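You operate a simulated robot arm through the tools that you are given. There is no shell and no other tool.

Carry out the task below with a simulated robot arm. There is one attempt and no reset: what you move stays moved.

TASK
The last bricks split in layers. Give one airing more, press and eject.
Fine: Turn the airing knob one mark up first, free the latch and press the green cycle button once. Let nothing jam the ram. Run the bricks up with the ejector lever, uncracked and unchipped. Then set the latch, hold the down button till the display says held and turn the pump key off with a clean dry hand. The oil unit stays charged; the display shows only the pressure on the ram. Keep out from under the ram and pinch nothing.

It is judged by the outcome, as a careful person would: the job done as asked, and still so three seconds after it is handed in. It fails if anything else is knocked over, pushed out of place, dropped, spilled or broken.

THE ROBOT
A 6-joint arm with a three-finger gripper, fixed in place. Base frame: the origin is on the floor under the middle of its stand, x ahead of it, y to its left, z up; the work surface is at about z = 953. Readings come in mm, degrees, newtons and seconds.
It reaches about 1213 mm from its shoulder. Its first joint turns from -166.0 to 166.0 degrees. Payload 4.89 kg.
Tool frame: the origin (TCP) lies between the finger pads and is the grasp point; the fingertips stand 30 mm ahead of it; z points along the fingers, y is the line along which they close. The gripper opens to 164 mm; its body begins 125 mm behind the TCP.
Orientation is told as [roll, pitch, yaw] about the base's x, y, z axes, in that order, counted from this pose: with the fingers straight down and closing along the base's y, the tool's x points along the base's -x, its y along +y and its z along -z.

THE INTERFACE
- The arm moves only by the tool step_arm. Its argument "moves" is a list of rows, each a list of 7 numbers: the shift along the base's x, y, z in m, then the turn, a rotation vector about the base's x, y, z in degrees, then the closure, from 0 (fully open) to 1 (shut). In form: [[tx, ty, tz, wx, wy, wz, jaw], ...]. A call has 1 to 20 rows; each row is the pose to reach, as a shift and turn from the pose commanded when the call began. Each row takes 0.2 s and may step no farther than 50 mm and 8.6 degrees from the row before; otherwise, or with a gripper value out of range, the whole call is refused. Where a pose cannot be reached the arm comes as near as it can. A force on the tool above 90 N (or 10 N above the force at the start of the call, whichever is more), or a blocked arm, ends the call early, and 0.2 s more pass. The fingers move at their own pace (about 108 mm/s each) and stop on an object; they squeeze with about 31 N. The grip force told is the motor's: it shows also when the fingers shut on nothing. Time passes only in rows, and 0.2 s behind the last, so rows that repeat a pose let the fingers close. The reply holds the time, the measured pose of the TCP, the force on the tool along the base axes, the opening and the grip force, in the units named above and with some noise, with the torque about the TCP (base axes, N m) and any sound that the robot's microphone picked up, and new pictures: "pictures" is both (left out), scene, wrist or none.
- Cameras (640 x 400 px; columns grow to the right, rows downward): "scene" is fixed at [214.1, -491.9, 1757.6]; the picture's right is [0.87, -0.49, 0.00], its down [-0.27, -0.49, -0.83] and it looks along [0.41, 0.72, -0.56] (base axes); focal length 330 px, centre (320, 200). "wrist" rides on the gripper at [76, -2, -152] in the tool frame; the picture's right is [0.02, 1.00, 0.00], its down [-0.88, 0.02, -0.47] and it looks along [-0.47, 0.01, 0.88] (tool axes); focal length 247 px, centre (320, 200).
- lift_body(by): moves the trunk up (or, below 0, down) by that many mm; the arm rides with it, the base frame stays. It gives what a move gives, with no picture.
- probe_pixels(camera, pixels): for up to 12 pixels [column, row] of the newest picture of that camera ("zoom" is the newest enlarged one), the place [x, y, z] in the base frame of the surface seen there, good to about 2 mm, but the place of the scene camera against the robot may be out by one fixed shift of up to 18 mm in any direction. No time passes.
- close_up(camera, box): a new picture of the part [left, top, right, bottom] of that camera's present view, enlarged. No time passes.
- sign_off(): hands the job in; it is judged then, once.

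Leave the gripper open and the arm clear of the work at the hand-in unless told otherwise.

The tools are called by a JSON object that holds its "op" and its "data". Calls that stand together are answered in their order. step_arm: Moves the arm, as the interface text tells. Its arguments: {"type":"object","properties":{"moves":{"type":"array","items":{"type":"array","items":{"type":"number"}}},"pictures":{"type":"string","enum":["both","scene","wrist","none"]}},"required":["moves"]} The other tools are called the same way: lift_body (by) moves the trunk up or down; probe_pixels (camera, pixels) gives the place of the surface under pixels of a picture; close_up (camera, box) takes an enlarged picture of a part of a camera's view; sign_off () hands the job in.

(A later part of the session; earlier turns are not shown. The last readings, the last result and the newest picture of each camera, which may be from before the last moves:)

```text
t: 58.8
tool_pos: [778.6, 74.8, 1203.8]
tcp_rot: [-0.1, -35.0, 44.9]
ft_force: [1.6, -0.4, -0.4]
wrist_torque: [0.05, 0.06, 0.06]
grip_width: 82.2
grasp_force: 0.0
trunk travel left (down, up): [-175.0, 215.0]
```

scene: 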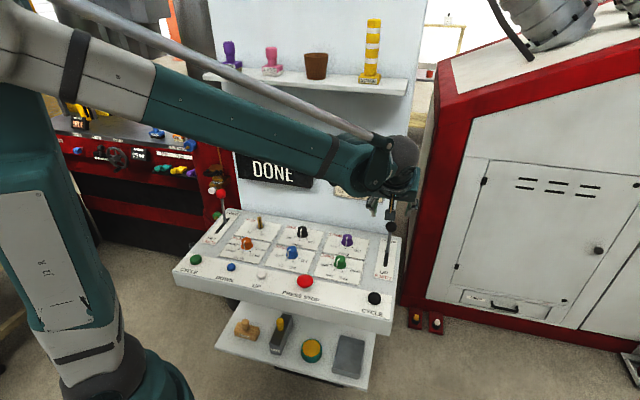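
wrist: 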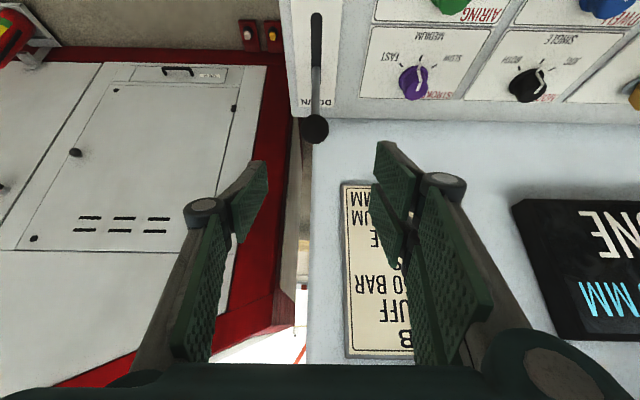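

{"op": "probe_pixels", "data": {"camera": "wrist", "pixels": [[313, 129], [300, 129], [327, 129], [313, 142], [314, 117], [316, 100], [316, 80], [316, 65], [316, 55], [316, 15], [316, 45]]}}

{"op": "close_up", "data": {"camera": "wrist", "box": [275, 0, 375, 150]}}

```text
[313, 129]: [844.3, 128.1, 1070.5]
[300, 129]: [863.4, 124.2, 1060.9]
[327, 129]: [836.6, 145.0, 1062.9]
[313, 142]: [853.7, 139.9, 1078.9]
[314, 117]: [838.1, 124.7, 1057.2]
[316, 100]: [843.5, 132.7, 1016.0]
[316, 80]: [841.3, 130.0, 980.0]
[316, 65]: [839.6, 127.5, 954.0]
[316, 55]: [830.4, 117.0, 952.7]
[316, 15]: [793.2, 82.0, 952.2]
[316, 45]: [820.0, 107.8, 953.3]
```

```text
2.67 times, centred on (325, 75) of wrist
```

zoom: 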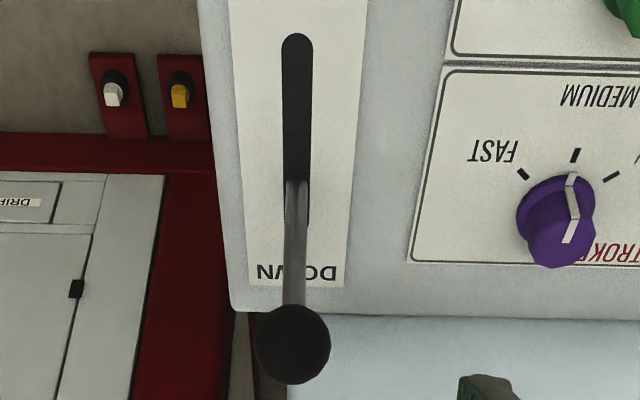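

The black ball centre is near u=506, v=700, z=1059, with the rod leaning about 6° back. I'll centre on it and approach along the finger axis, stopping a little short to check alignment.

{"op": "step_arm", "data": {"moves": [[0.006, -0.006, 0, 0, 0, 0, 0.5], [0.018, 0.006, -0.024, 0, 0, 0, 0.5], [0.03, 0.018, -0.048, 0, 0, 0, 0.5], [0.041, 0.029, -0.072, 0, 0, 0, 0.5], [0.052, 0.04, -0.097, 0, 0, 0, 0.5], [0.06, 0.048, -0.113, 0, 0, 0, 0.5], [0.06, 0.048, -0.113, 0, 0, 0, 0.5]], "pictures": "both"}}

{"op": "probe_pixels", "data": {"camera": "wrist", "pixels": [[320, 165], [320, 150], [320, 175]]}}

```text
t: 60.4
tool_pos: [833.6, 127.0, 1088.0]
tcp_rot: [0.0, -35.1, 45.0]
ft_force: [-0.3, -0.2, 0.8]
wrist_torque: [0.02, 0.01, 0.03]
grip_width: 81.9
grasp_force: 0.0
trunk travel left (down, up): [-175.0, 215.0]
```

scene: 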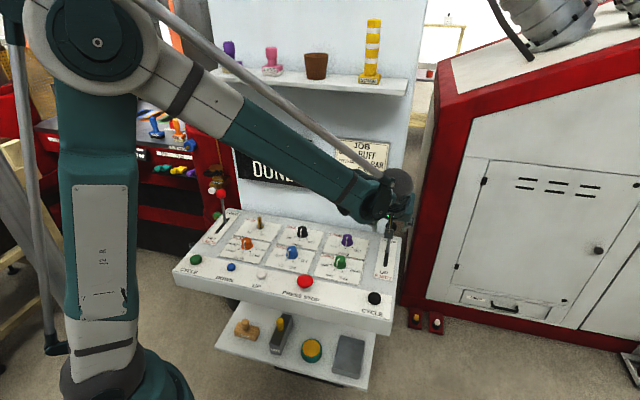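
wrist: 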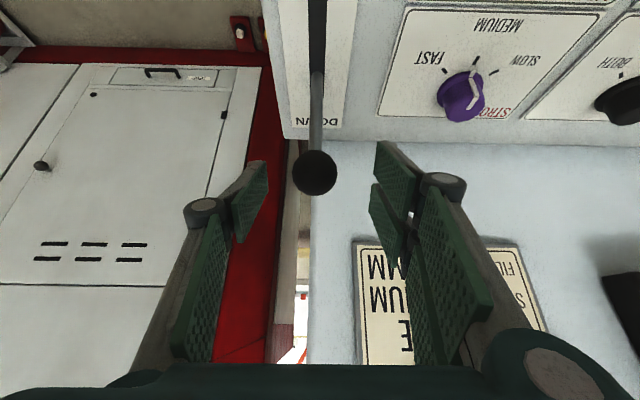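

```text
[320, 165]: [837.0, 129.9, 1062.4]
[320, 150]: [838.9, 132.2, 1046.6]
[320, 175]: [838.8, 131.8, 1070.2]
```

The ball sits about 5 mm to the right of centre. I'll correct, advance to the ball centre and close.

{"op": "step_arm", "data": {"moves": [[0.004, -0.004, 0, 0, 0, 0, 0.5], [0.012, 0.004, -0.015, 0, 0, 0, 0.5], [0.0185, 0.0105, -0.028, 0, 0, 0, 0.5], [0.0185, 0.0105, -0.028, 0, 0, 0, 0.65], [0.0185, 0.0105, -0.028, 0, 0, 0, 0.75], [0.0185, 0.0105, -0.028, 0, 0, 0, 0.85], [0.0185, 0.0105, -0.028, 0, 0, 0, 0.85]], "pictures": "both"}}

```text
t: 62.0
tool_pos: [850.5, 135.7, 1060.7]
tcp_rot: [0.0, -35.0, 45.1]
ft_force: [-23.4, 18.3, -11.3]
wrist_torque: [-0.12, 0.28, 0.07]
grip_width: 35.5
grasp_force: 44.9
trunk travel left (down, up): [-175.0, 215.0]
```

scene: 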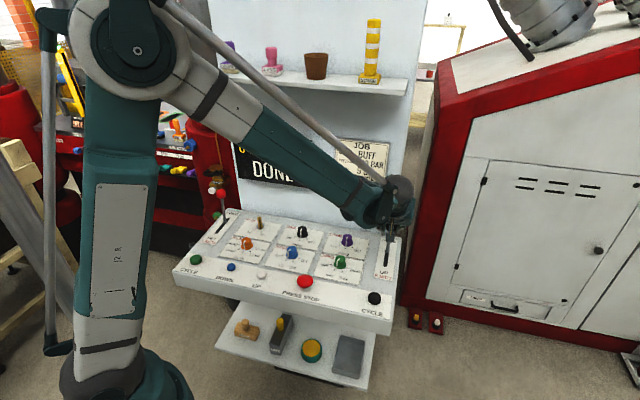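
wrist: 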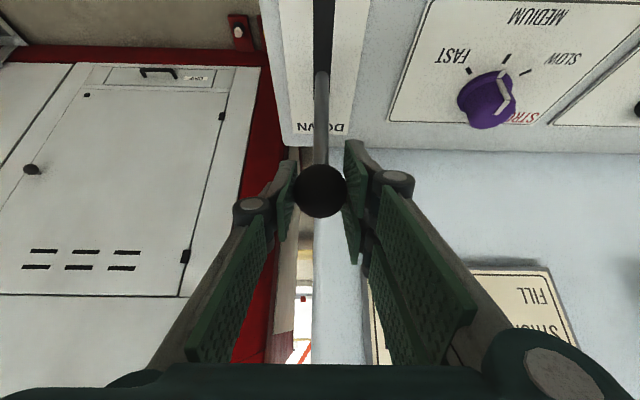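

The ball is gripped at 35.5 mm. I'll pull the ejector lever toward UP very slowly along its arc and check the display after the first few degrees.

{"op": "step_arm", "data": {"moves": [[-0.001, 0.001, 0, 0, 0, 0, 1], [-0.0041, -0.0017, 0.0003, 0, 0, 0, 1], [-0.0069, -0.0045, 0.0005, 0, 0, 0, 1], [-0.0098, -0.0074, 0.0006, 0, 0, 0, 1], [-0.0127, -0.0103, 0.0005, 0, 0, 0, 1], [-0.0156, -0.0132, 0.0003, 0, 0, 0, 1], [-0.0185, -0.0161, 0, 0, 0, 0, 1]], "pictures": "both"}}

{"op": "close_up", "data": {"camera": "scene", "box": [60, 60, 330, 220]}}

```text
t: 63.6
tool_pos: [833.4, 118.9, 1062.6]
tcp_rot: [-0.2, -35.0, 45.1]
ft_force: [-3.1, 17.7, -3.6]
wrist_torque: [0.77, -0.86, 0.01]
grip_width: 35.2
grasp_force: 45.0
trunk travel left (down, up): [-175.0, 215.0]
```

scene: 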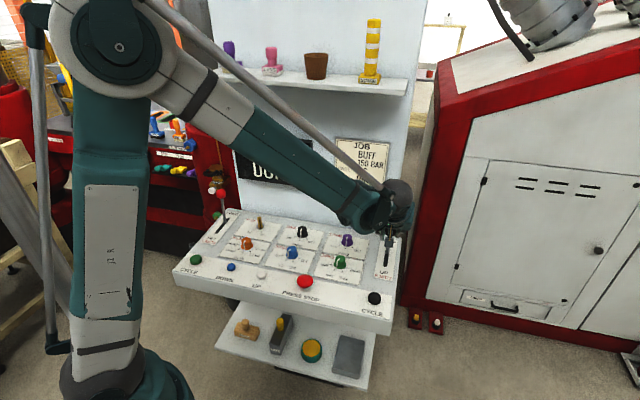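
wrist: 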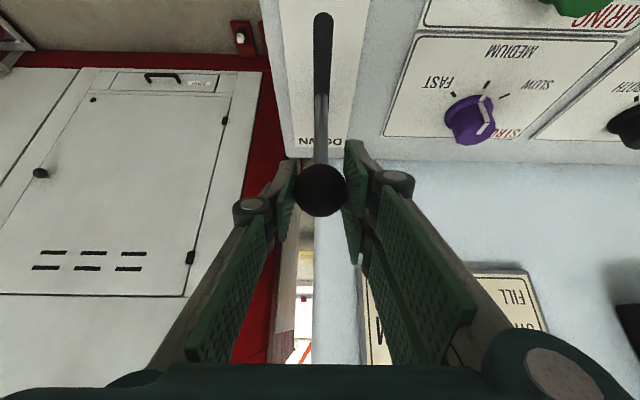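

```text
2.37 times, centred on (195, 140) of scene
```

zoom: 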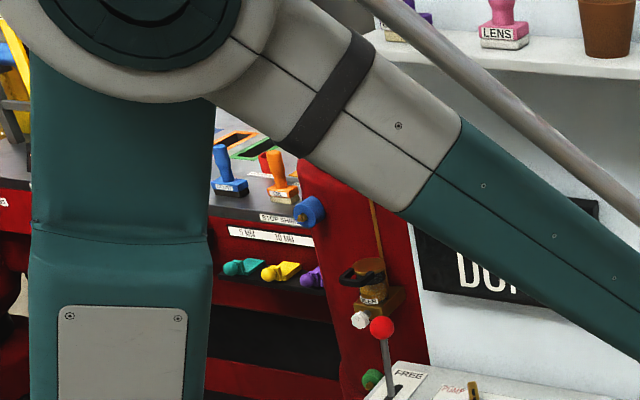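

The lever has moved about 12° and the display still starts "DO…". I'll continue slowly to mid-travel.

{"op": "step_arm", "data": {"moves": [[-0.0029, -0.0029, -0.0005, 0, 0, 0, 1], [-0.0057, -0.0057, -0.0012, 0, 0, 0, 1], [-0.0086, -0.0086, -0.002, 0, 0, 0, 1], [-0.0114, -0.0114, -0.0029, 0, 0, 0, 1], [-0.0141, -0.0141, -0.0039, 0, 0, 0, 1]], "pictures": "both"}}

{"op": "close_up", "data": {"camera": "scene", "box": [60, 60, 330, 220]}}

```text
t: 64.8
tool_pos: [819.5, 106.4, 1059.4]
tcp_rot: [0.0, -35.0, 45.1]
ft_force: [3.3, 9.7, 11.0]
wrist_torque: [0.88, -0.97, 0.05]
grip_width: 35.6
grasp_force: 45.0
trunk travel left (down, up): [-175.0, 215.0]
```

scene: 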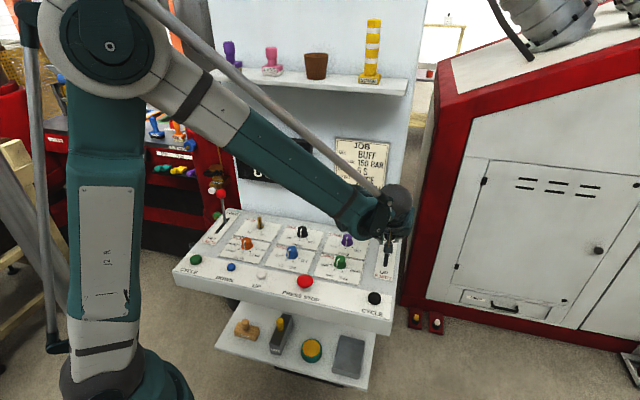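
wrist: 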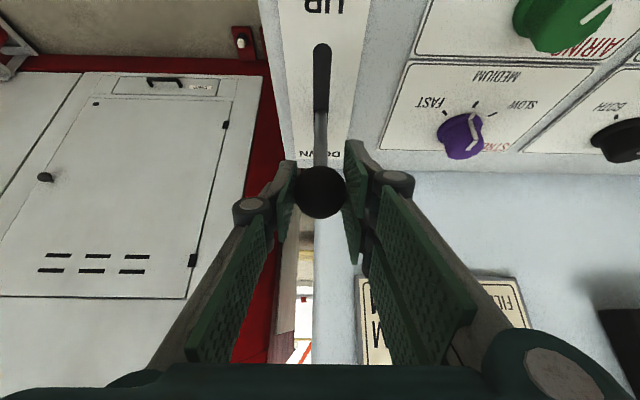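

```text
2.37 times, centred on (195, 140) of scene
```

zoom: 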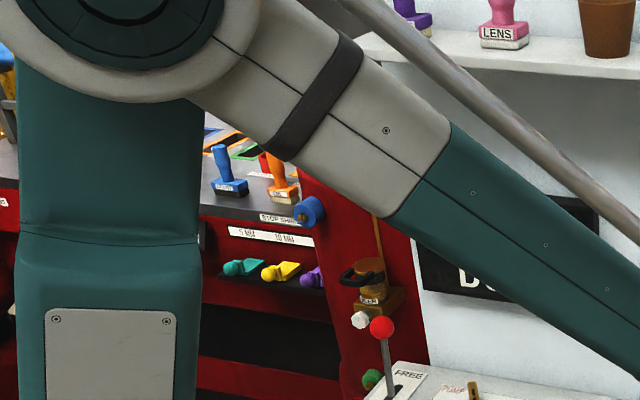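

{"op": "close_up", "data": {"camera": "scene", "box": [140, 105, 190, 140]}}

{"op": "close_up", "data": {"camera": "scene", "box": [230, 140, 330, 200]}}

```text
11.43 times, centred on (165, 122) of scene
```

zoom: 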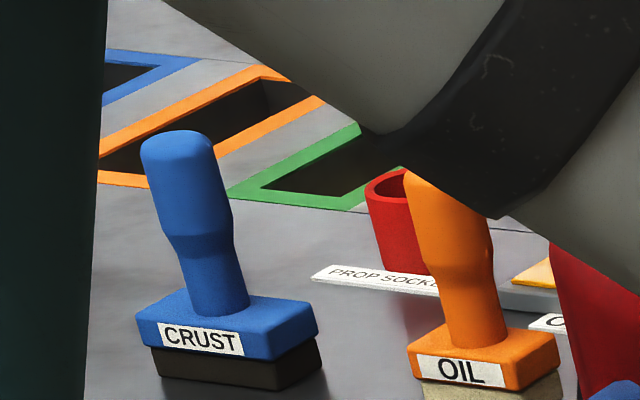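

```text
6.40 times, centred on (280, 170) of scene
```

zoom: 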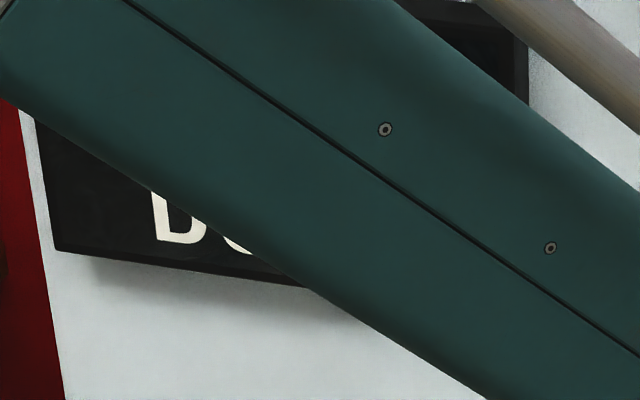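

The bricks are still down (dark cavities) and the display still reads DO… I'll continue slowly and check both again.

{"op": "step_arm", "data": {"moves": [[-0.0028, -0.0028, -0.0012, 0, 0, 0, 1], [-0.0055, -0.0055, -0.0026, 0, 0, 0, 1], [-0.0082, -0.0082, -0.004, 0, 0, 0, 1], [-0.0109, -0.0109, -0.0056, 0, 0, 0, 1]], "pictures": "both"}}

{"op": "close_up", "data": {"camera": "scene", "box": [130, 100, 330, 220]}}

```text
t: 65.8
tool_pos: [808.2, 94.0, 1053.5]
tcp_rot: [0.0, -35.0, 45.1]
ft_force: [-11.2, 24.4, 4.8]
wrist_torque: [0.93, -0.89, 0.1]
grip_width: 35.5
grasp_force: 44.9
trunk travel left (down, up): [-175.0, 215.0]
```

scene: 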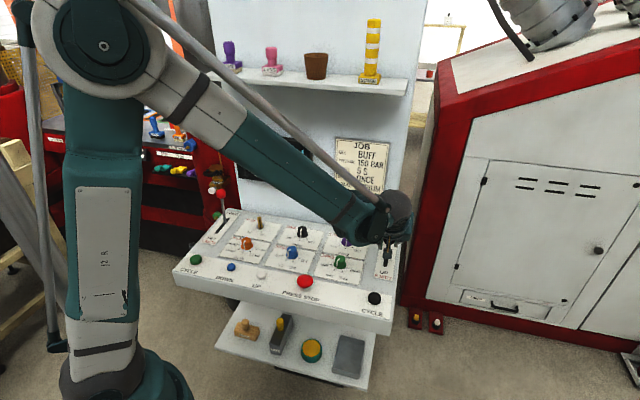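
wrist: 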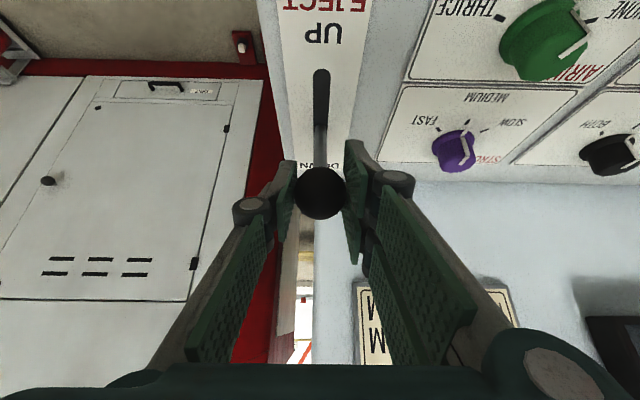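

```text
3.20 times, centred on (230, 160) of scene
```

zoom: 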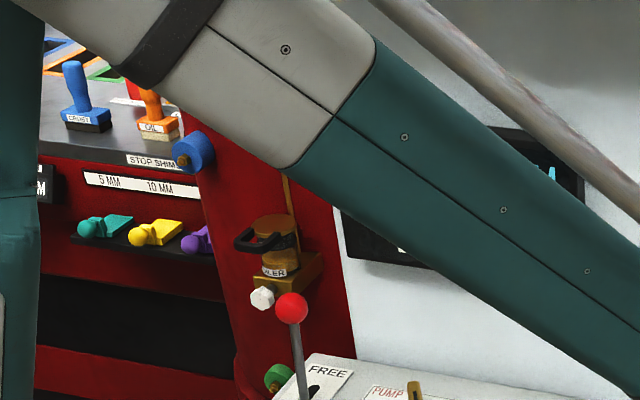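

{"op": "step_arm", "data": {"moves": [[0, 0, 0, 0, 0, 0, 1], [0, 0, 0, 0, 0, 0, 1], [0, 0, 0, 0, 0, 0, 1]], "pictures": "scene"}}

{"op": "close_up", "data": {"camera": "scene", "box": [135, 100, 195, 145]}}

{"op": "close_up", "data": {"camera": "scene", "box": [230, 120, 330, 200]}}

```text
t: 66.6
tool_pos: [808.2, 94.6, 1053.3]
tcp_rot: [0.0, -35.1, 45.0]
ft_force: [-21.4, 26.6, -2.0]
wrist_torque: [0.3, -0.25, 0.16]
grip_width: 35.7
grasp_force: 45.5
trunk travel left (down, up): [-175.0, 215.0]
```

scene: 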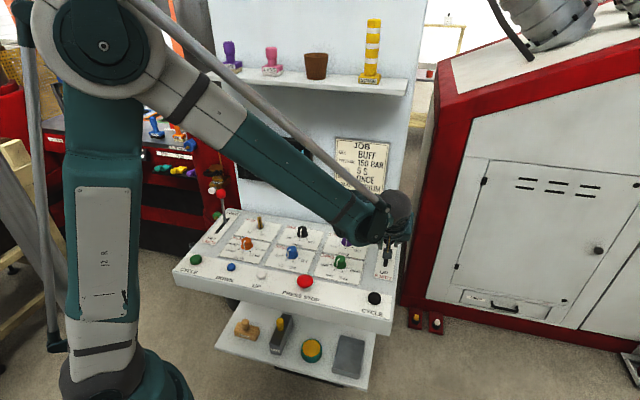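

```text
8.89 times, centred on (165, 122) of scene
```

zoom: 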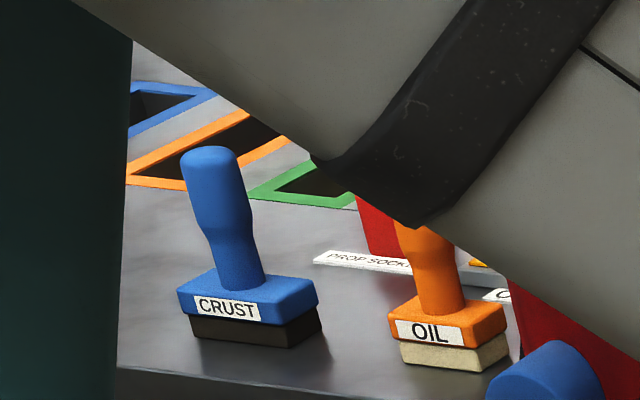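

```text
5.00 times, centred on (280, 160) of scene
```

zoom: 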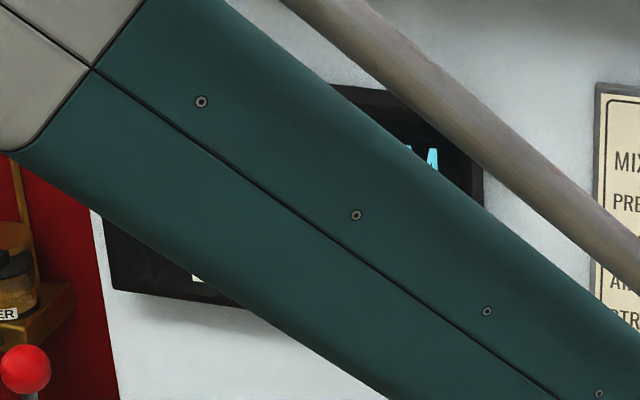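

No movement of the bricks yet. I'll continue the slow pull.

{"op": "step_arm", "data": {"moves": [[-0.0034, -0.0018, -0.0017, 0, 0, 0, 1], [-0.006, -0.0044, -0.0036, 0, 0, 0, 1], [-0.0085, -0.0069, -0.0056, 0, 0, 0, 1], [-0.011, -0.0094, -0.0077, 0, 0, 0, 1]], "pictures": "both"}}

{"op": "close_up", "data": {"camera": "scene", "box": [135, 100, 195, 145]}}

{"op": "close_up", "data": {"camera": "scene", "box": [230, 120, 330, 200]}}

```text
t: 67.6
tool_pos: [798.7, 83.4, 1045.2]
tcp_rot: [-0.1, -35.0, 45.1]
ft_force: [1.4, 6.2, 9.4]
wrist_torque: [0.86, -0.98, -0.09]
grip_width: 35.4
grasp_force: 45.2
trunk travel left (down, up): [-175.0, 215.0]
```

scene: 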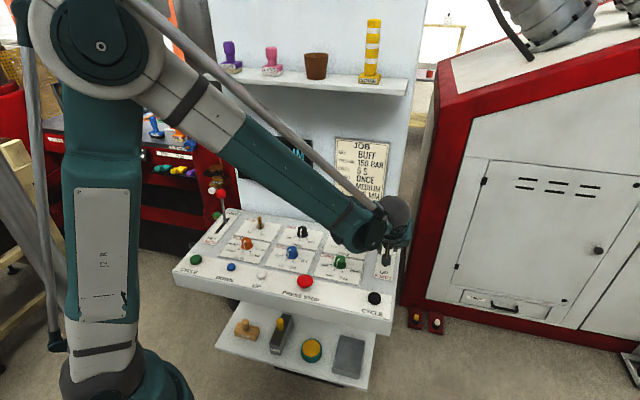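
wrist: 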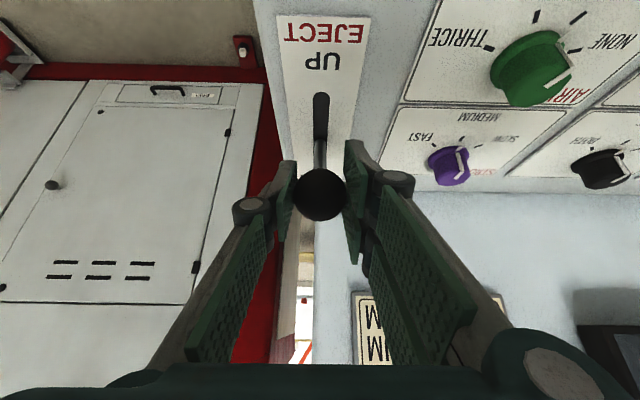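

```text
8.89 times, centred on (165, 122) of scene
```

zoom: 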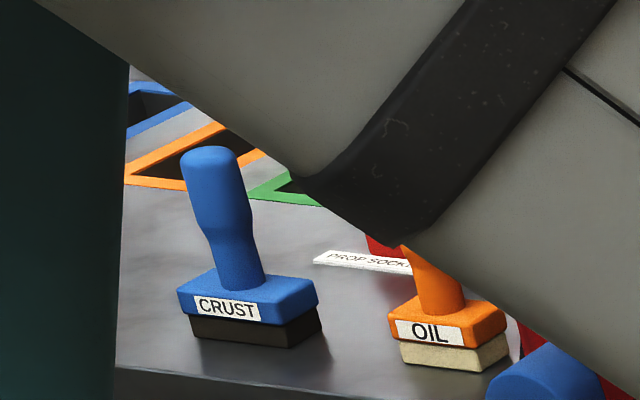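

```text
5.00 times, centred on (280, 160) of scene
```

zoom: 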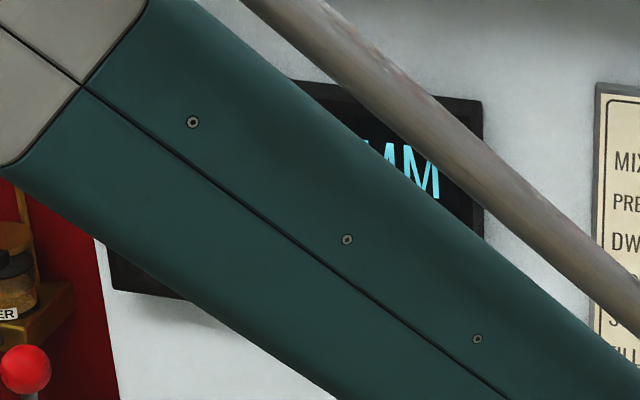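

Still no movement. Continuing the slow pull toward UP.

{"op": "step_arm", "data": {"moves": [[-0.0024, -0.0024, -0.0022, 0, 0, 0, 1], [-0.0048, -0.0048, -0.0045, 0, 0, 0, 1], [-0.0071, -0.0071, -0.007, 0, 0, 0, 1], [-0.0093, -0.0093, -0.0096, 0, 0, 0, 1]], "pictures": "both"}}

{"op": "close_up", "data": {"camera": "scene", "box": [135, 100, 195, 145]}}

{"op": "close_up", "data": {"camera": "scene", "box": [230, 120, 330, 200]}}

```text
t: 68.6
tool_pos: [788.1, 73.7, 1036.0]
tcp_rot: [0.0, -35.0, 45.1]
ft_force: [13.0, 1.8, 2.8]
wrist_torque: [0.89, -0.99, -0.07]
grip_width: 35.7
grasp_force: 44.6
trunk travel left (down, up): [-175.0, 215.0]
```

scene: 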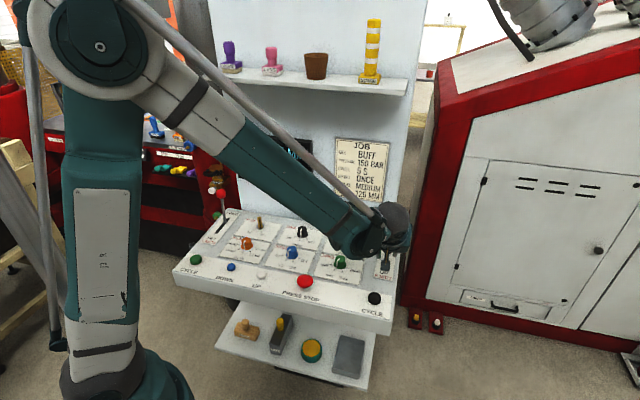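
wrist: 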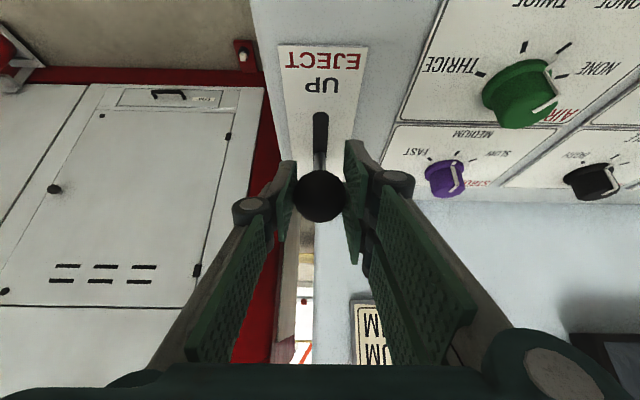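

```text
8.89 times, centred on (165, 122) of scene
```

zoom: 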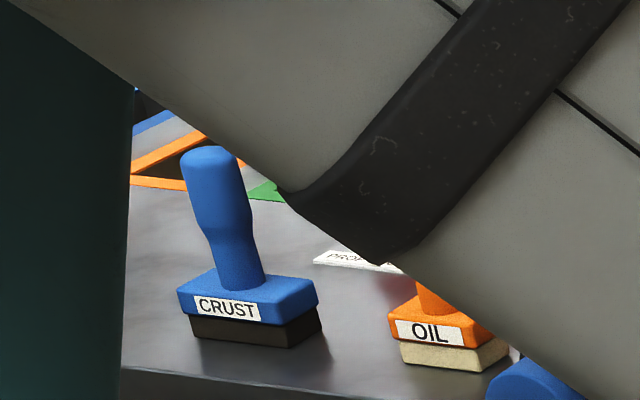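

```text
5.00 times, centred on (280, 160) of scene
```

zoom: 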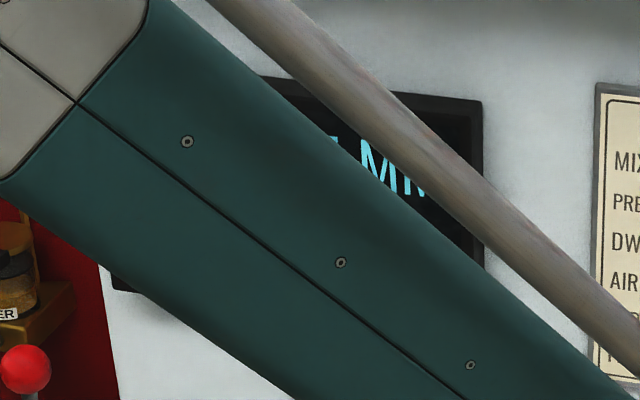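

The orange cavity near (155,118) may look lighter. I'll hold still a moment and look closer.

{"op": "step_arm", "data": {"moves": [[0, 0, 0, 0, 0, 0, 1], [0, 0, 0, 0, 0, 0, 1], [0, 0, 0, 0, 0, 0, 1]], "pictures": "scene"}}

{"op": "close_up", "data": {"camera": "scene", "box": [145, 105, 177, 125]}}

{"op": "close_up", "data": {"camera": "scene", "box": [0, 0, 130, 100]}}

```text
t: 69.4
tool_pos: [787.3, 74.3, 1035.9]
tcp_rot: [0.1, -35.0, 45.0]
ft_force: [12.8, -3.9, 2.7]
wrist_torque: [0.6, -0.61, -0.1]
grip_width: 35.7
grasp_force: 44.7
trunk travel left (down, up): [-175.0, 215.0]
```

scene: 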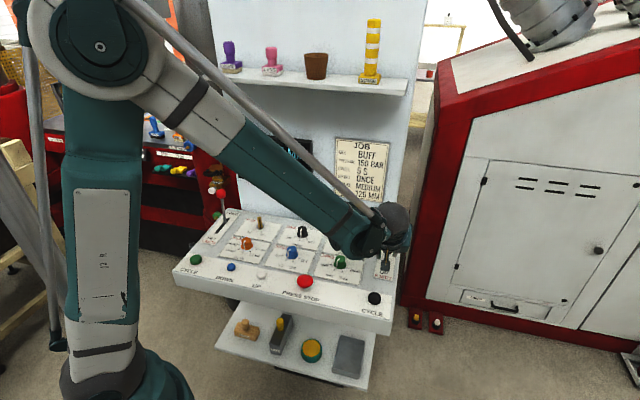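

```text
16.00 times, centred on (161, 115) of scene
```

zoom: 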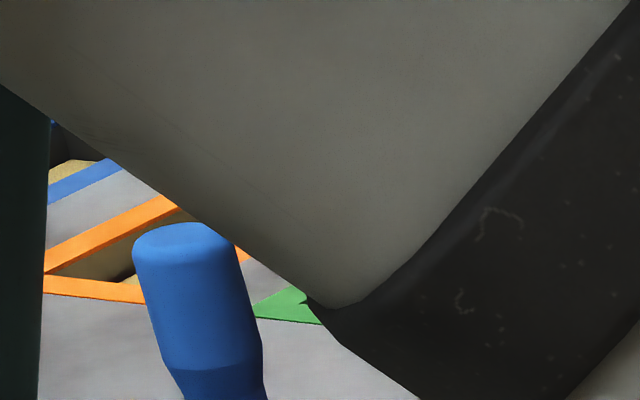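

```text
4.00 times, centred on (65, 50) of scene
```

zoom: 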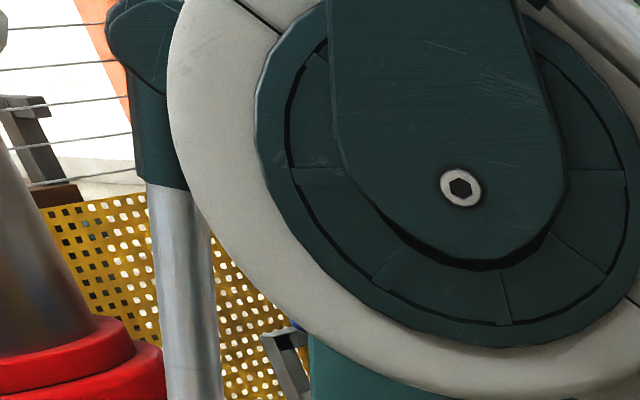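

The bricks are rising: tan tops now show inside the cavities. I'll hold the lever steady right here and let them come up slowly.

{"op": "step_arm", "data": {"moves": [[0, 0, 0, 0, 0, 0, 1], [0, 0, 0, 0, 0, 0, 1], [0, 0, 0, 0, 0, 0, 1], [0, 0, 0, 0, 0, 0, 1], [0, 0, 0, 0, 0, 0, 1]], "pictures": "scene"}}

{"op": "close_up", "data": {"camera": "scene", "box": [145, 105, 177, 125]}}

{"op": "close_up", "data": {"camera": "scene", "box": [230, 120, 330, 200]}}

```text
t: 70.6
tool_pos: [787.6, 74.6, 1035.3]
tcp_rot: [0.0, -35.0, 45.0]
ft_force: [9.6, -10.2, -2.7]
wrist_torque: [-0.12, 0.09, -0.11]
grip_width: 35.7
grasp_force: 45.3
trunk travel left (down, up): [-175.0, 215.0]
```

scene: 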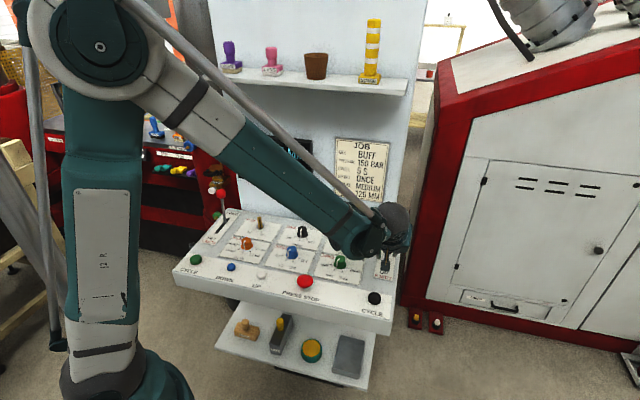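

```text
16.00 times, centred on (161, 115) of scene
```

zoom: 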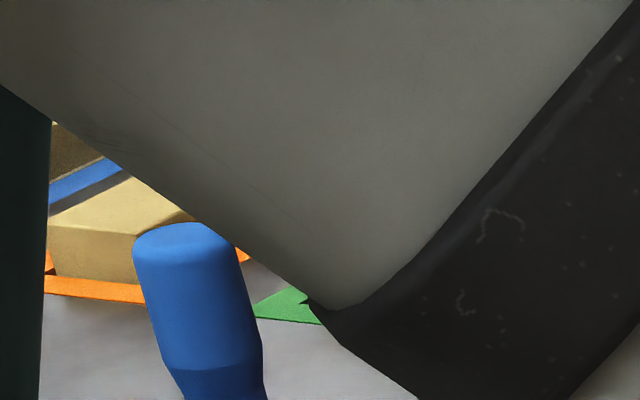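

```text
5.00 times, centred on (280, 160) of scene
```

zoom: 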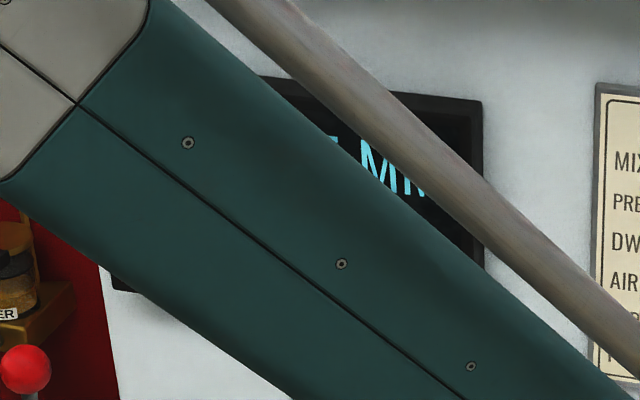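

The bricks are now above the table. I'll keep holding until they stop.

{"op": "step_arm", "data": {"moves": [[0, 0, 0, 0, 0, 0, 1], [0, 0, 0, 0, 0, 0, 1], [0, 0, 0, 0, 0, 0, 1], [0, 0, 0, 0, 0, 0, 1], [0, 0, 0, 0, 0, 0, 1]], "pictures": "scene"}}

{"op": "close_up", "data": {"camera": "scene", "box": [145, 105, 177, 125]}}

{"op": "step_arm", "data": {"moves": [[0, 0, 0, 0, 0, 0, 1], [0, 0, 0, 0, 0, 0, 1], [0, 0, 0, 0, 0, 0, 1], [0, 0, 0, 0, 0, 0, 1], [0, 0, 0, 0, 0, 0, 1]], "pictures": "scene"}}

{"op": "close_up", "data": {"camera": "scene", "box": [145, 105, 177, 125]}}

```text
t: 71.8
tool_pos: [787.3, 74.8, 1036.7]
tcp_rot: [0.1, -35.0, 44.9]
ft_force: [8.7, -12.2, -3.3]
wrist_torque: [-0.3, 0.3, -0.07]
grip_width: 35.5
grasp_force: 45.7
trunk travel left (down, up): [-175.0, 215.0]
```

scene: 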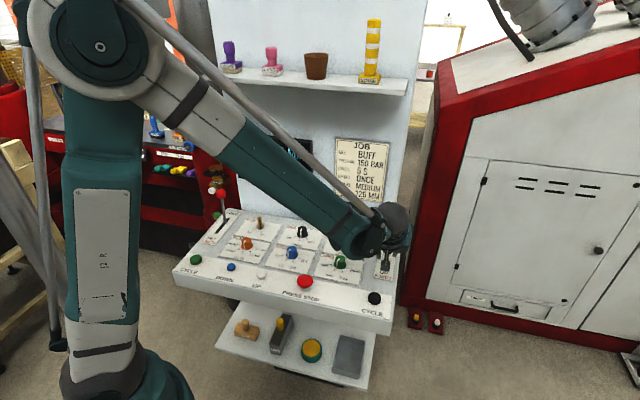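

```text
16.00 times, centred on (161, 115) of scene
```

zoom: 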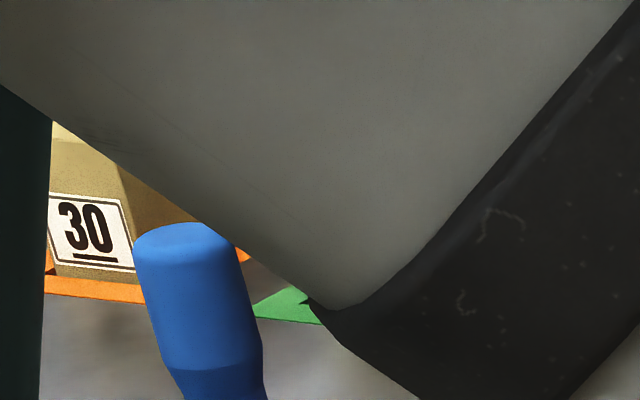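

```text
t: 73.0
tool_pos: [787.8, 74.5, 1035.8]
tcp_rot: [0.1, -35.1, 45.1]
ft_force: [10.3, -11.0, -2.1]
wrist_torque: [-0.08, 0.09, -0.1]
grip_width: 35.7
grasp_force: 44.7
trunk travel left (down, up): [-175.0, 215.0]
```

scene: 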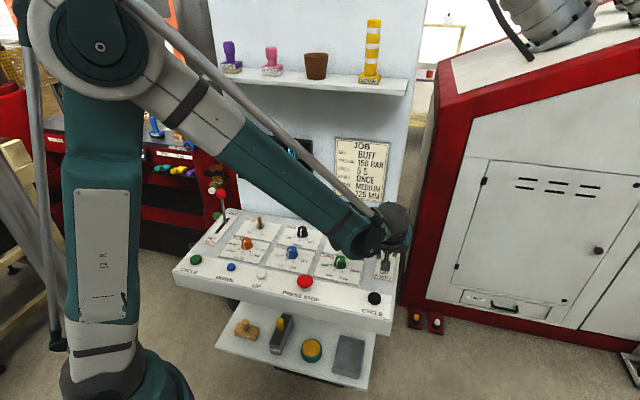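

```text
16.00 times, centred on (161, 115) of scene
```

zoom: 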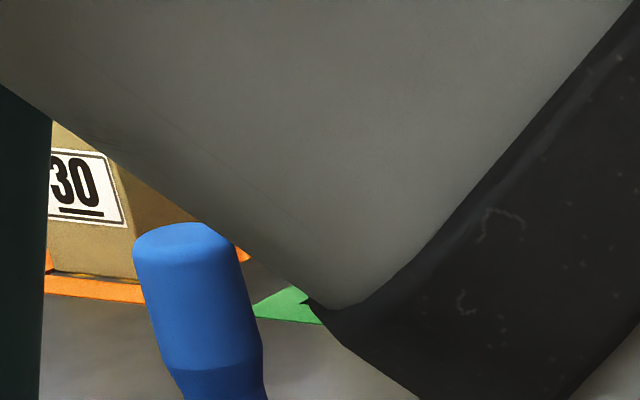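

{"op": "step_arm", "data": {"moves": [[0, 0, 0, 0, 0, 0, 1], [0, 0, 0, 0, 0, 0, 1], [0, 0, 0, 0, 0, 0, 1], [0, 0, 0, 0, 0, 0, 1], [0, 0, 0, 0, 0, 0, 1], [0, 0, 0, 0, 0, 0, 1], [0, 0, 0, 0, 0, 0, 1], [0, 0, 0, 0, 0, 0, 1]], "pictures": "scene"}}

{"op": "close_up", "data": {"camera": "scene", "box": [145, 105, 177, 125]}}

{"op": "step_arm", "data": {"moves": [[0, 0, 0, 0, 0, 0, 1], [0, 0, 0, 0, 0, 0, 1], [0, 0, 0, 0, 0, 0, 1], [0, 0, 0, 0, 0, 0, 1], [0, 0, 0, 0, 0, 0, 1], [0, 0, 0, 0, 0, 0, 1], [0, 0, 0, 0, 0, 0, 1], [0, 0, 0, 0, 0, 0, 1]], "pictures": "both"}}

{"op": "close_up", "data": {"camera": "scene", "box": [145, 105, 177, 125]}}

```text
t: 74.8
tool_pos: [789.5, 74.0, 1035.0]
tcp_rot: [0.1, -35.0, 45.0]
ft_force: [12.2, -10.2, 0.6]
wrist_torque: [0.12, -0.16, -0.05]
grip_width: 35.7
grasp_force: 44.6
trunk travel left (down, up): [-175.0, 215.0]
```

scene: 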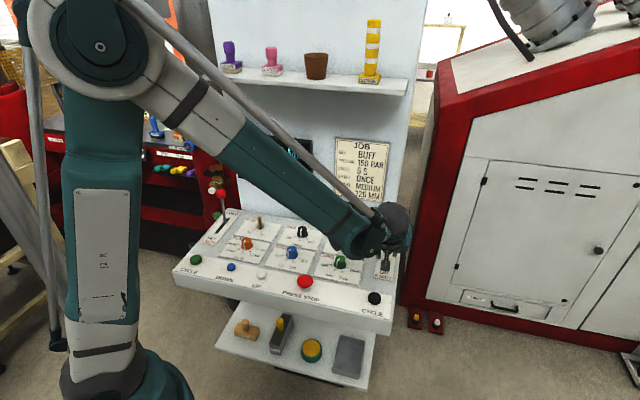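

```text
16.00 times, centred on (161, 115) of scene
```

zoom: 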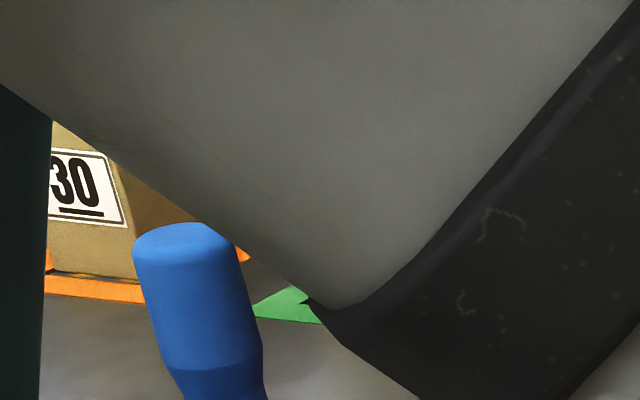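

```text
t: 76.6
tool_pos: [787.9, 74.2, 1035.7]
tcp_rot: [0.0, -35.0, 45.0]
ft_force: [11.4, -10.4, -1.7]
wrist_torque: [-0.01, 0.02, -0.07]
grip_width: 35.5
grasp_force: 45.2
trunk travel left (down, up): [-175.0, 215.0]
```

scene: 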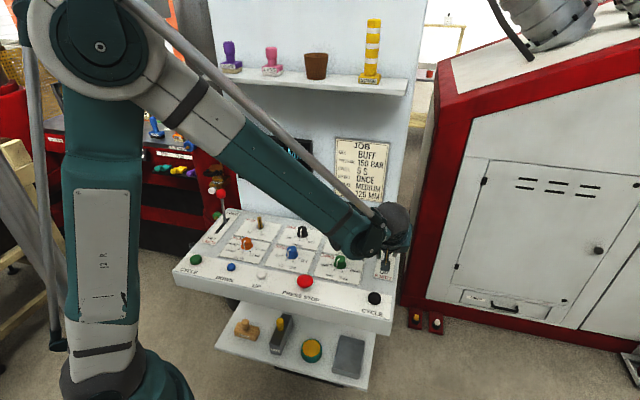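
wrist: 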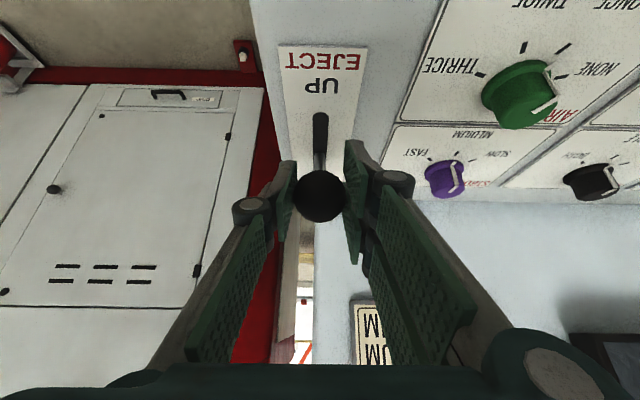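

```text
16.00 times, centred on (161, 115) of scene
```

zoom: 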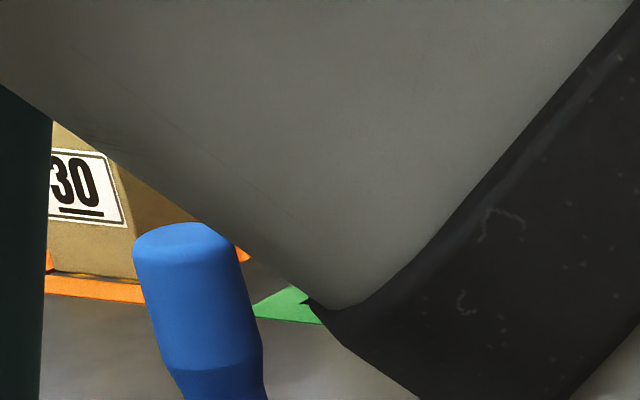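

The bricks have stopped rising; the picture has not changed since t=73. I'll ease the lever the last few degrees to its UP stop, slowly, and look again.

{"op": "step_arm", "data": {"moves": [[-0.0011, -0.0011, -0.0013, 0, 0, 0, 1], [-0.0022, -0.0022, -0.0027, 0, 0, 0, 1], [-0.0033, -0.0033, -0.004, 0, 0, 0, 1], [-0.0033, -0.0033, -0.004, 0, 0, 0, 1]], "pictures": "both"}}

{"op": "close_up", "data": {"camera": "scene", "box": [145, 105, 177, 125]}}

```text
t: 77.6
tool_pos: [785.8, 72.0, 1031.6]
tcp_rot: [0.0, -35.1, 44.9]
ft_force: [6.3, -8.5, 15.2]
wrist_torque: [0.8, -0.8, -0.11]
grip_width: 35.6
grasp_force: 45.1
trunk travel left (down, up): [-175.0, 215.0]
```

scene: 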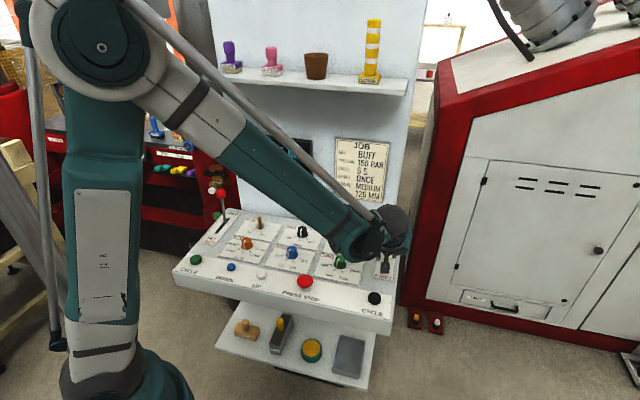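
wrist: 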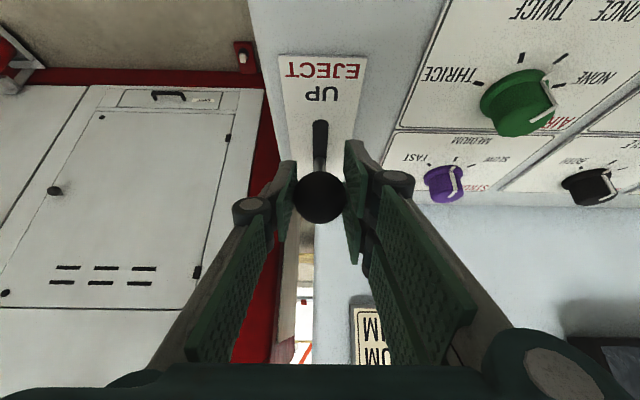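

```text
16.00 times, centred on (161, 115) of scene
```

zoom: 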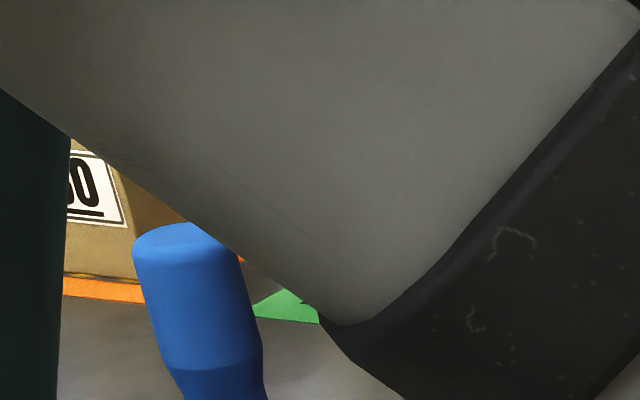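

The bricks have not moved any more, so they are fully up. I'll ease the lever another 2–3 mm to its stop, then open the fingers gently and see whether the lever and bricks stay.

{"op": "step_arm", "data": {"moves": [[-0.0012, -0.0012, -0.0015, 0, 0, 0, 1], [-0.0022, -0.0022, -0.003, 0, 0, 0, 1], [-0.0022, -0.0022, -0.003, 0, 0, 0, 1]], "pictures": "none"}}

```text
t: 78.4
tool_pos: [783.5, 70.3, 1029.1]
tcp_rot: [0.0, -35.0, 45.0]
ft_force: [-0.2, -6.1, 15.3]
wrist_torque: [0.77, -0.72, -0.07]
grip_width: 35.5
grasp_force: 45.2
trunk travel left (down, up): [-175.0, 215.0]
```

The lever is at about −44.5°, matching the other lever's end position. I'll open the fingers slowly.

{"op": "step_arm", "data": {"moves": [[0, 0, 0, 0, 0, 0, 0.75], [0, 0, 0, 0, 0, 0, 0.65], [0, 0, 0, 0, 0, 0, 0.5], [0, 0, 0, 0, 0, 0, 0.5]], "pictures": "both"}}

{"op": "close_up", "data": {"camera": "scene", "box": [145, 105, 177, 125]}}

```text
t: 79.4
tool_pos: [783.7, 69.9, 1029.0]
tcp_rot: [0.0, -35.0, 45.1]
ft_force: [-0.1, -0.2, -0.2]
wrist_torque: [-0.01, 0.02, 0.01]
grip_width: 81.9
grasp_force: 0.0
trunk travel left (down, up): [-175.0, 215.0]
```

scene: 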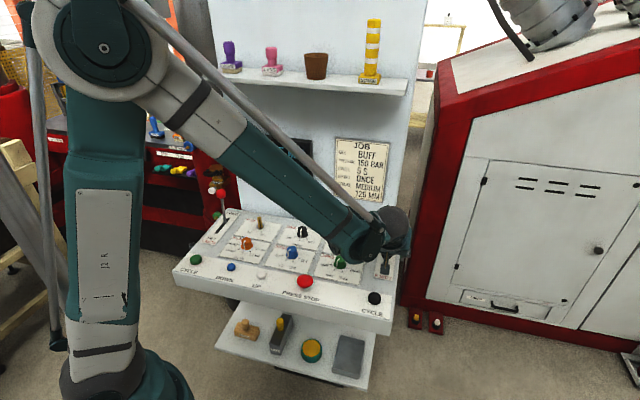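
wrist: 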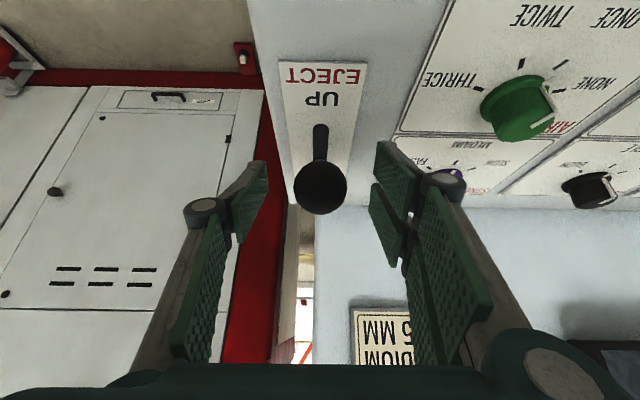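

```text
16.00 times, centred on (161, 115) of scene
```

zoom: 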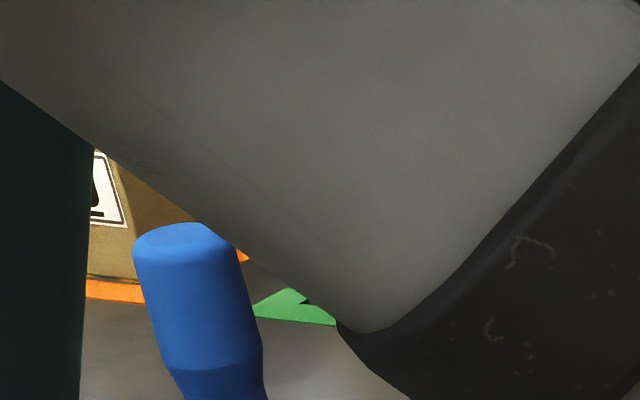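

The lever and bricks stay put. I'll back out along the finger axis and rise, then cross to the left so I can read the display.

{"op": "step_arm", "data": {"moves": [[-0.012, -0.012, 0.0246, 0, 0, 0, 0.5], [-0.0244, -0.0244, 0.0492, 0, 0, 0, 0.5], [-0.0365, -0.0365, 0.0737, 0, 0, 0, 0.5], [-0.0487, -0.0487, 0.0983, 0, 0, 0, 0.5], [-0.061, -0.061, 0.13, 0, 0, 0, 0.5], [-0.08, -0.061, 0.17, 0, 0, 0, 0.5], [-0.11, -0.04, 0.2, 0, 0, 0, 0.5], [-0.15, -0.015, 0.21, 0, 0, 0, 0.5], [-0.19, 0.01, 0.21, 0, 0, 0, 0.5], [-0.23, 0.035, 0.21, 0, 0, 0, 0.5], [-0.27, 0.06, 0.21, 0, 0, 0, 0.5], [-0.31, 0.085, 0.21, 0, 0, 0, 0.5], [-0.35, 0.11, 0.21, 0, 0, 0, 0.5], [-0.39, 0.14, 0.2, 0, 0, 0, 0.5], [-0.42, 0.17, 0.19, 0, 0, 0, 0.5], [-0.445, 0.205, 0.18, 0, 0, 0, 0.5], [-0.46, 0.245, 0.17, 0, 0, 0, 0.5], [-0.475, 0.285, 0.165, 0, 0, 0, 0.5], [-0.485, 0.325, 0.16, 0, 0, 0, 0.5], [-0.485, 0.325, 0.16, 0, 0, 0, 0.5]], "pictures": "both"}}

{"op": "close_up", "data": {"camera": "scene", "box": [0, 0, 330, 200]}}

{"op": "close_up", "data": {"camera": "scene", "box": [170, 200, 410, 350]}}

```text
refused: row 14 steps farther than a row can; nothing moved
```

```text
1.94 times, centred on (165, 100) of scene
```

zoom: 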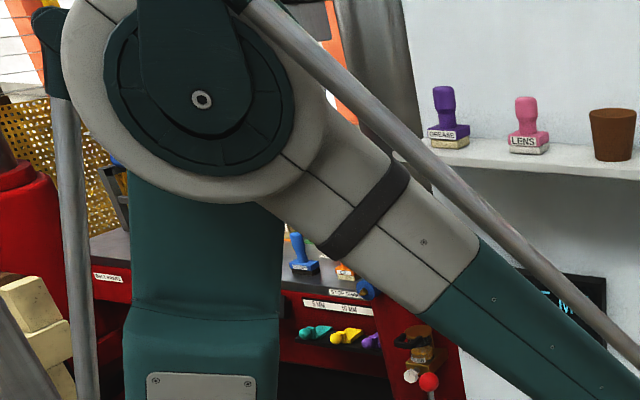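

```text
2.67 times, centred on (290, 275) of scene
```

zoom: 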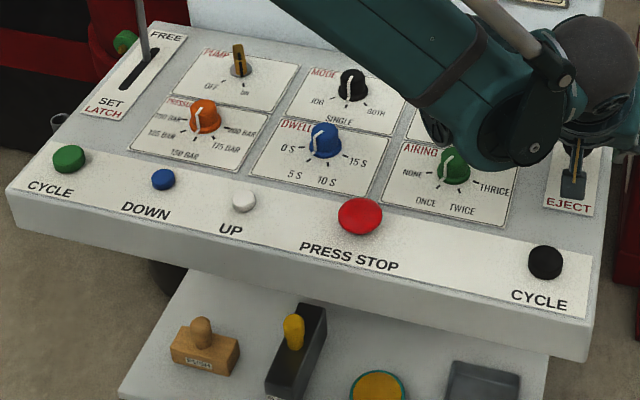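

One row was slightly too long, so nothing moved. I'll resend with a smaller step there.

{"op": "step_arm", "data": {"moves": [[-0.012, -0.012, 0.0246, 0, 0, 0, 0.5], [-0.0244, -0.0244, 0.0492, 0, 0, 0, 0.5], [-0.0365, -0.0365, 0.0737, 0, 0, 0, 0.5], [-0.0487, -0.0487, 0.0983, 0, 0, 0, 0.5], [-0.061, -0.061, 0.13, 0, 0, 0, 0.5], [-0.08, -0.061, 0.17, 0, 0, 0, 0.5], [-0.11, -0.04, 0.2, 0, 0, 0, 0.5], [-0.15, -0.015, 0.21, 0, 0, 0, 0.5], [-0.19, 0.01, 0.21, 0, 0, 0, 0.5], [-0.23, 0.035, 0.21, 0, 0, 0, 0.5], [-0.27, 0.06, 0.21, 0, 0, 0, 0.5], [-0.31, 0.085, 0.21, 0, 0, 0, 0.5], [-0.35, 0.11, 0.21, 0, 0, 0, 0.5], [-0.385, 0.135, 0.2, 0, 0, 0, 0.5], [-0.415, 0.165, 0.19, 0, 0, 0, 0.5], [-0.44, 0.2, 0.18, 0, 0, 0, 0.5], [-0.46, 0.24, 0.17, 0, 0, 0, 0.5], [-0.475, 0.28, 0.165, 0, 0, 0, 0.5], [-0.485, 0.32, 0.16, 0, 0, 0, 0.5], [-0.485, 0.325, 0.16, 0, 0, 0, 0.5]], "pictures": "both"}}

{"op": "close_up", "data": {"camera": "scene", "box": [0, 0, 330, 200]}}

{"op": "close_up", "data": {"camera": "scene", "box": [170, 200, 410, 350]}}

```text
t: 83.6
tool_pos: [296.5, 393.6, 1188.0]
tcp_rot: [-0.1, -34.9, 45.1]
ft_force: [-0.2, -0.3, -0.1]
wrist_torque: [-0.01, 0.04, -0.02]
grip_width: 82.0
grasp_force: 0.1
trunk travel left (down, up): [-175.0, 215.0]
```

scene: 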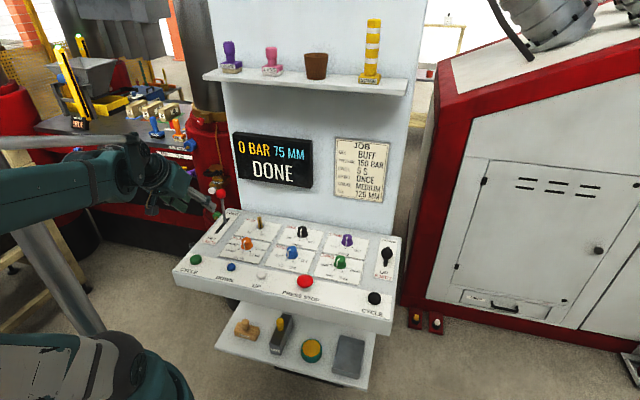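
wrist: 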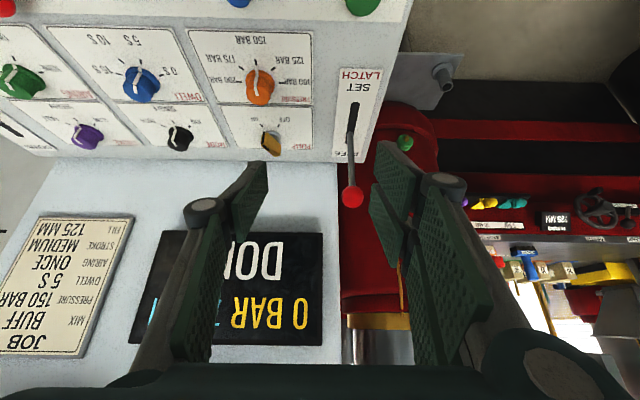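

```text
1.94 times, centred on (165, 100) of scene
```

zoom: 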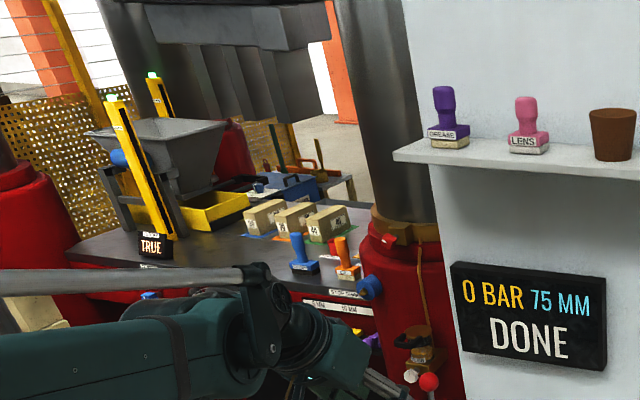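

```text
2.67 times, centred on (290, 275) of scene
```

zoom: 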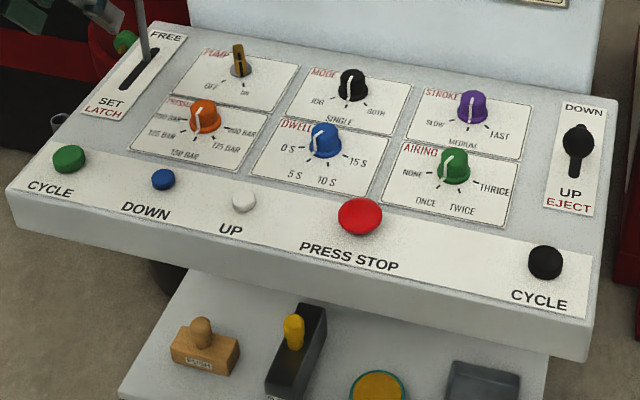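

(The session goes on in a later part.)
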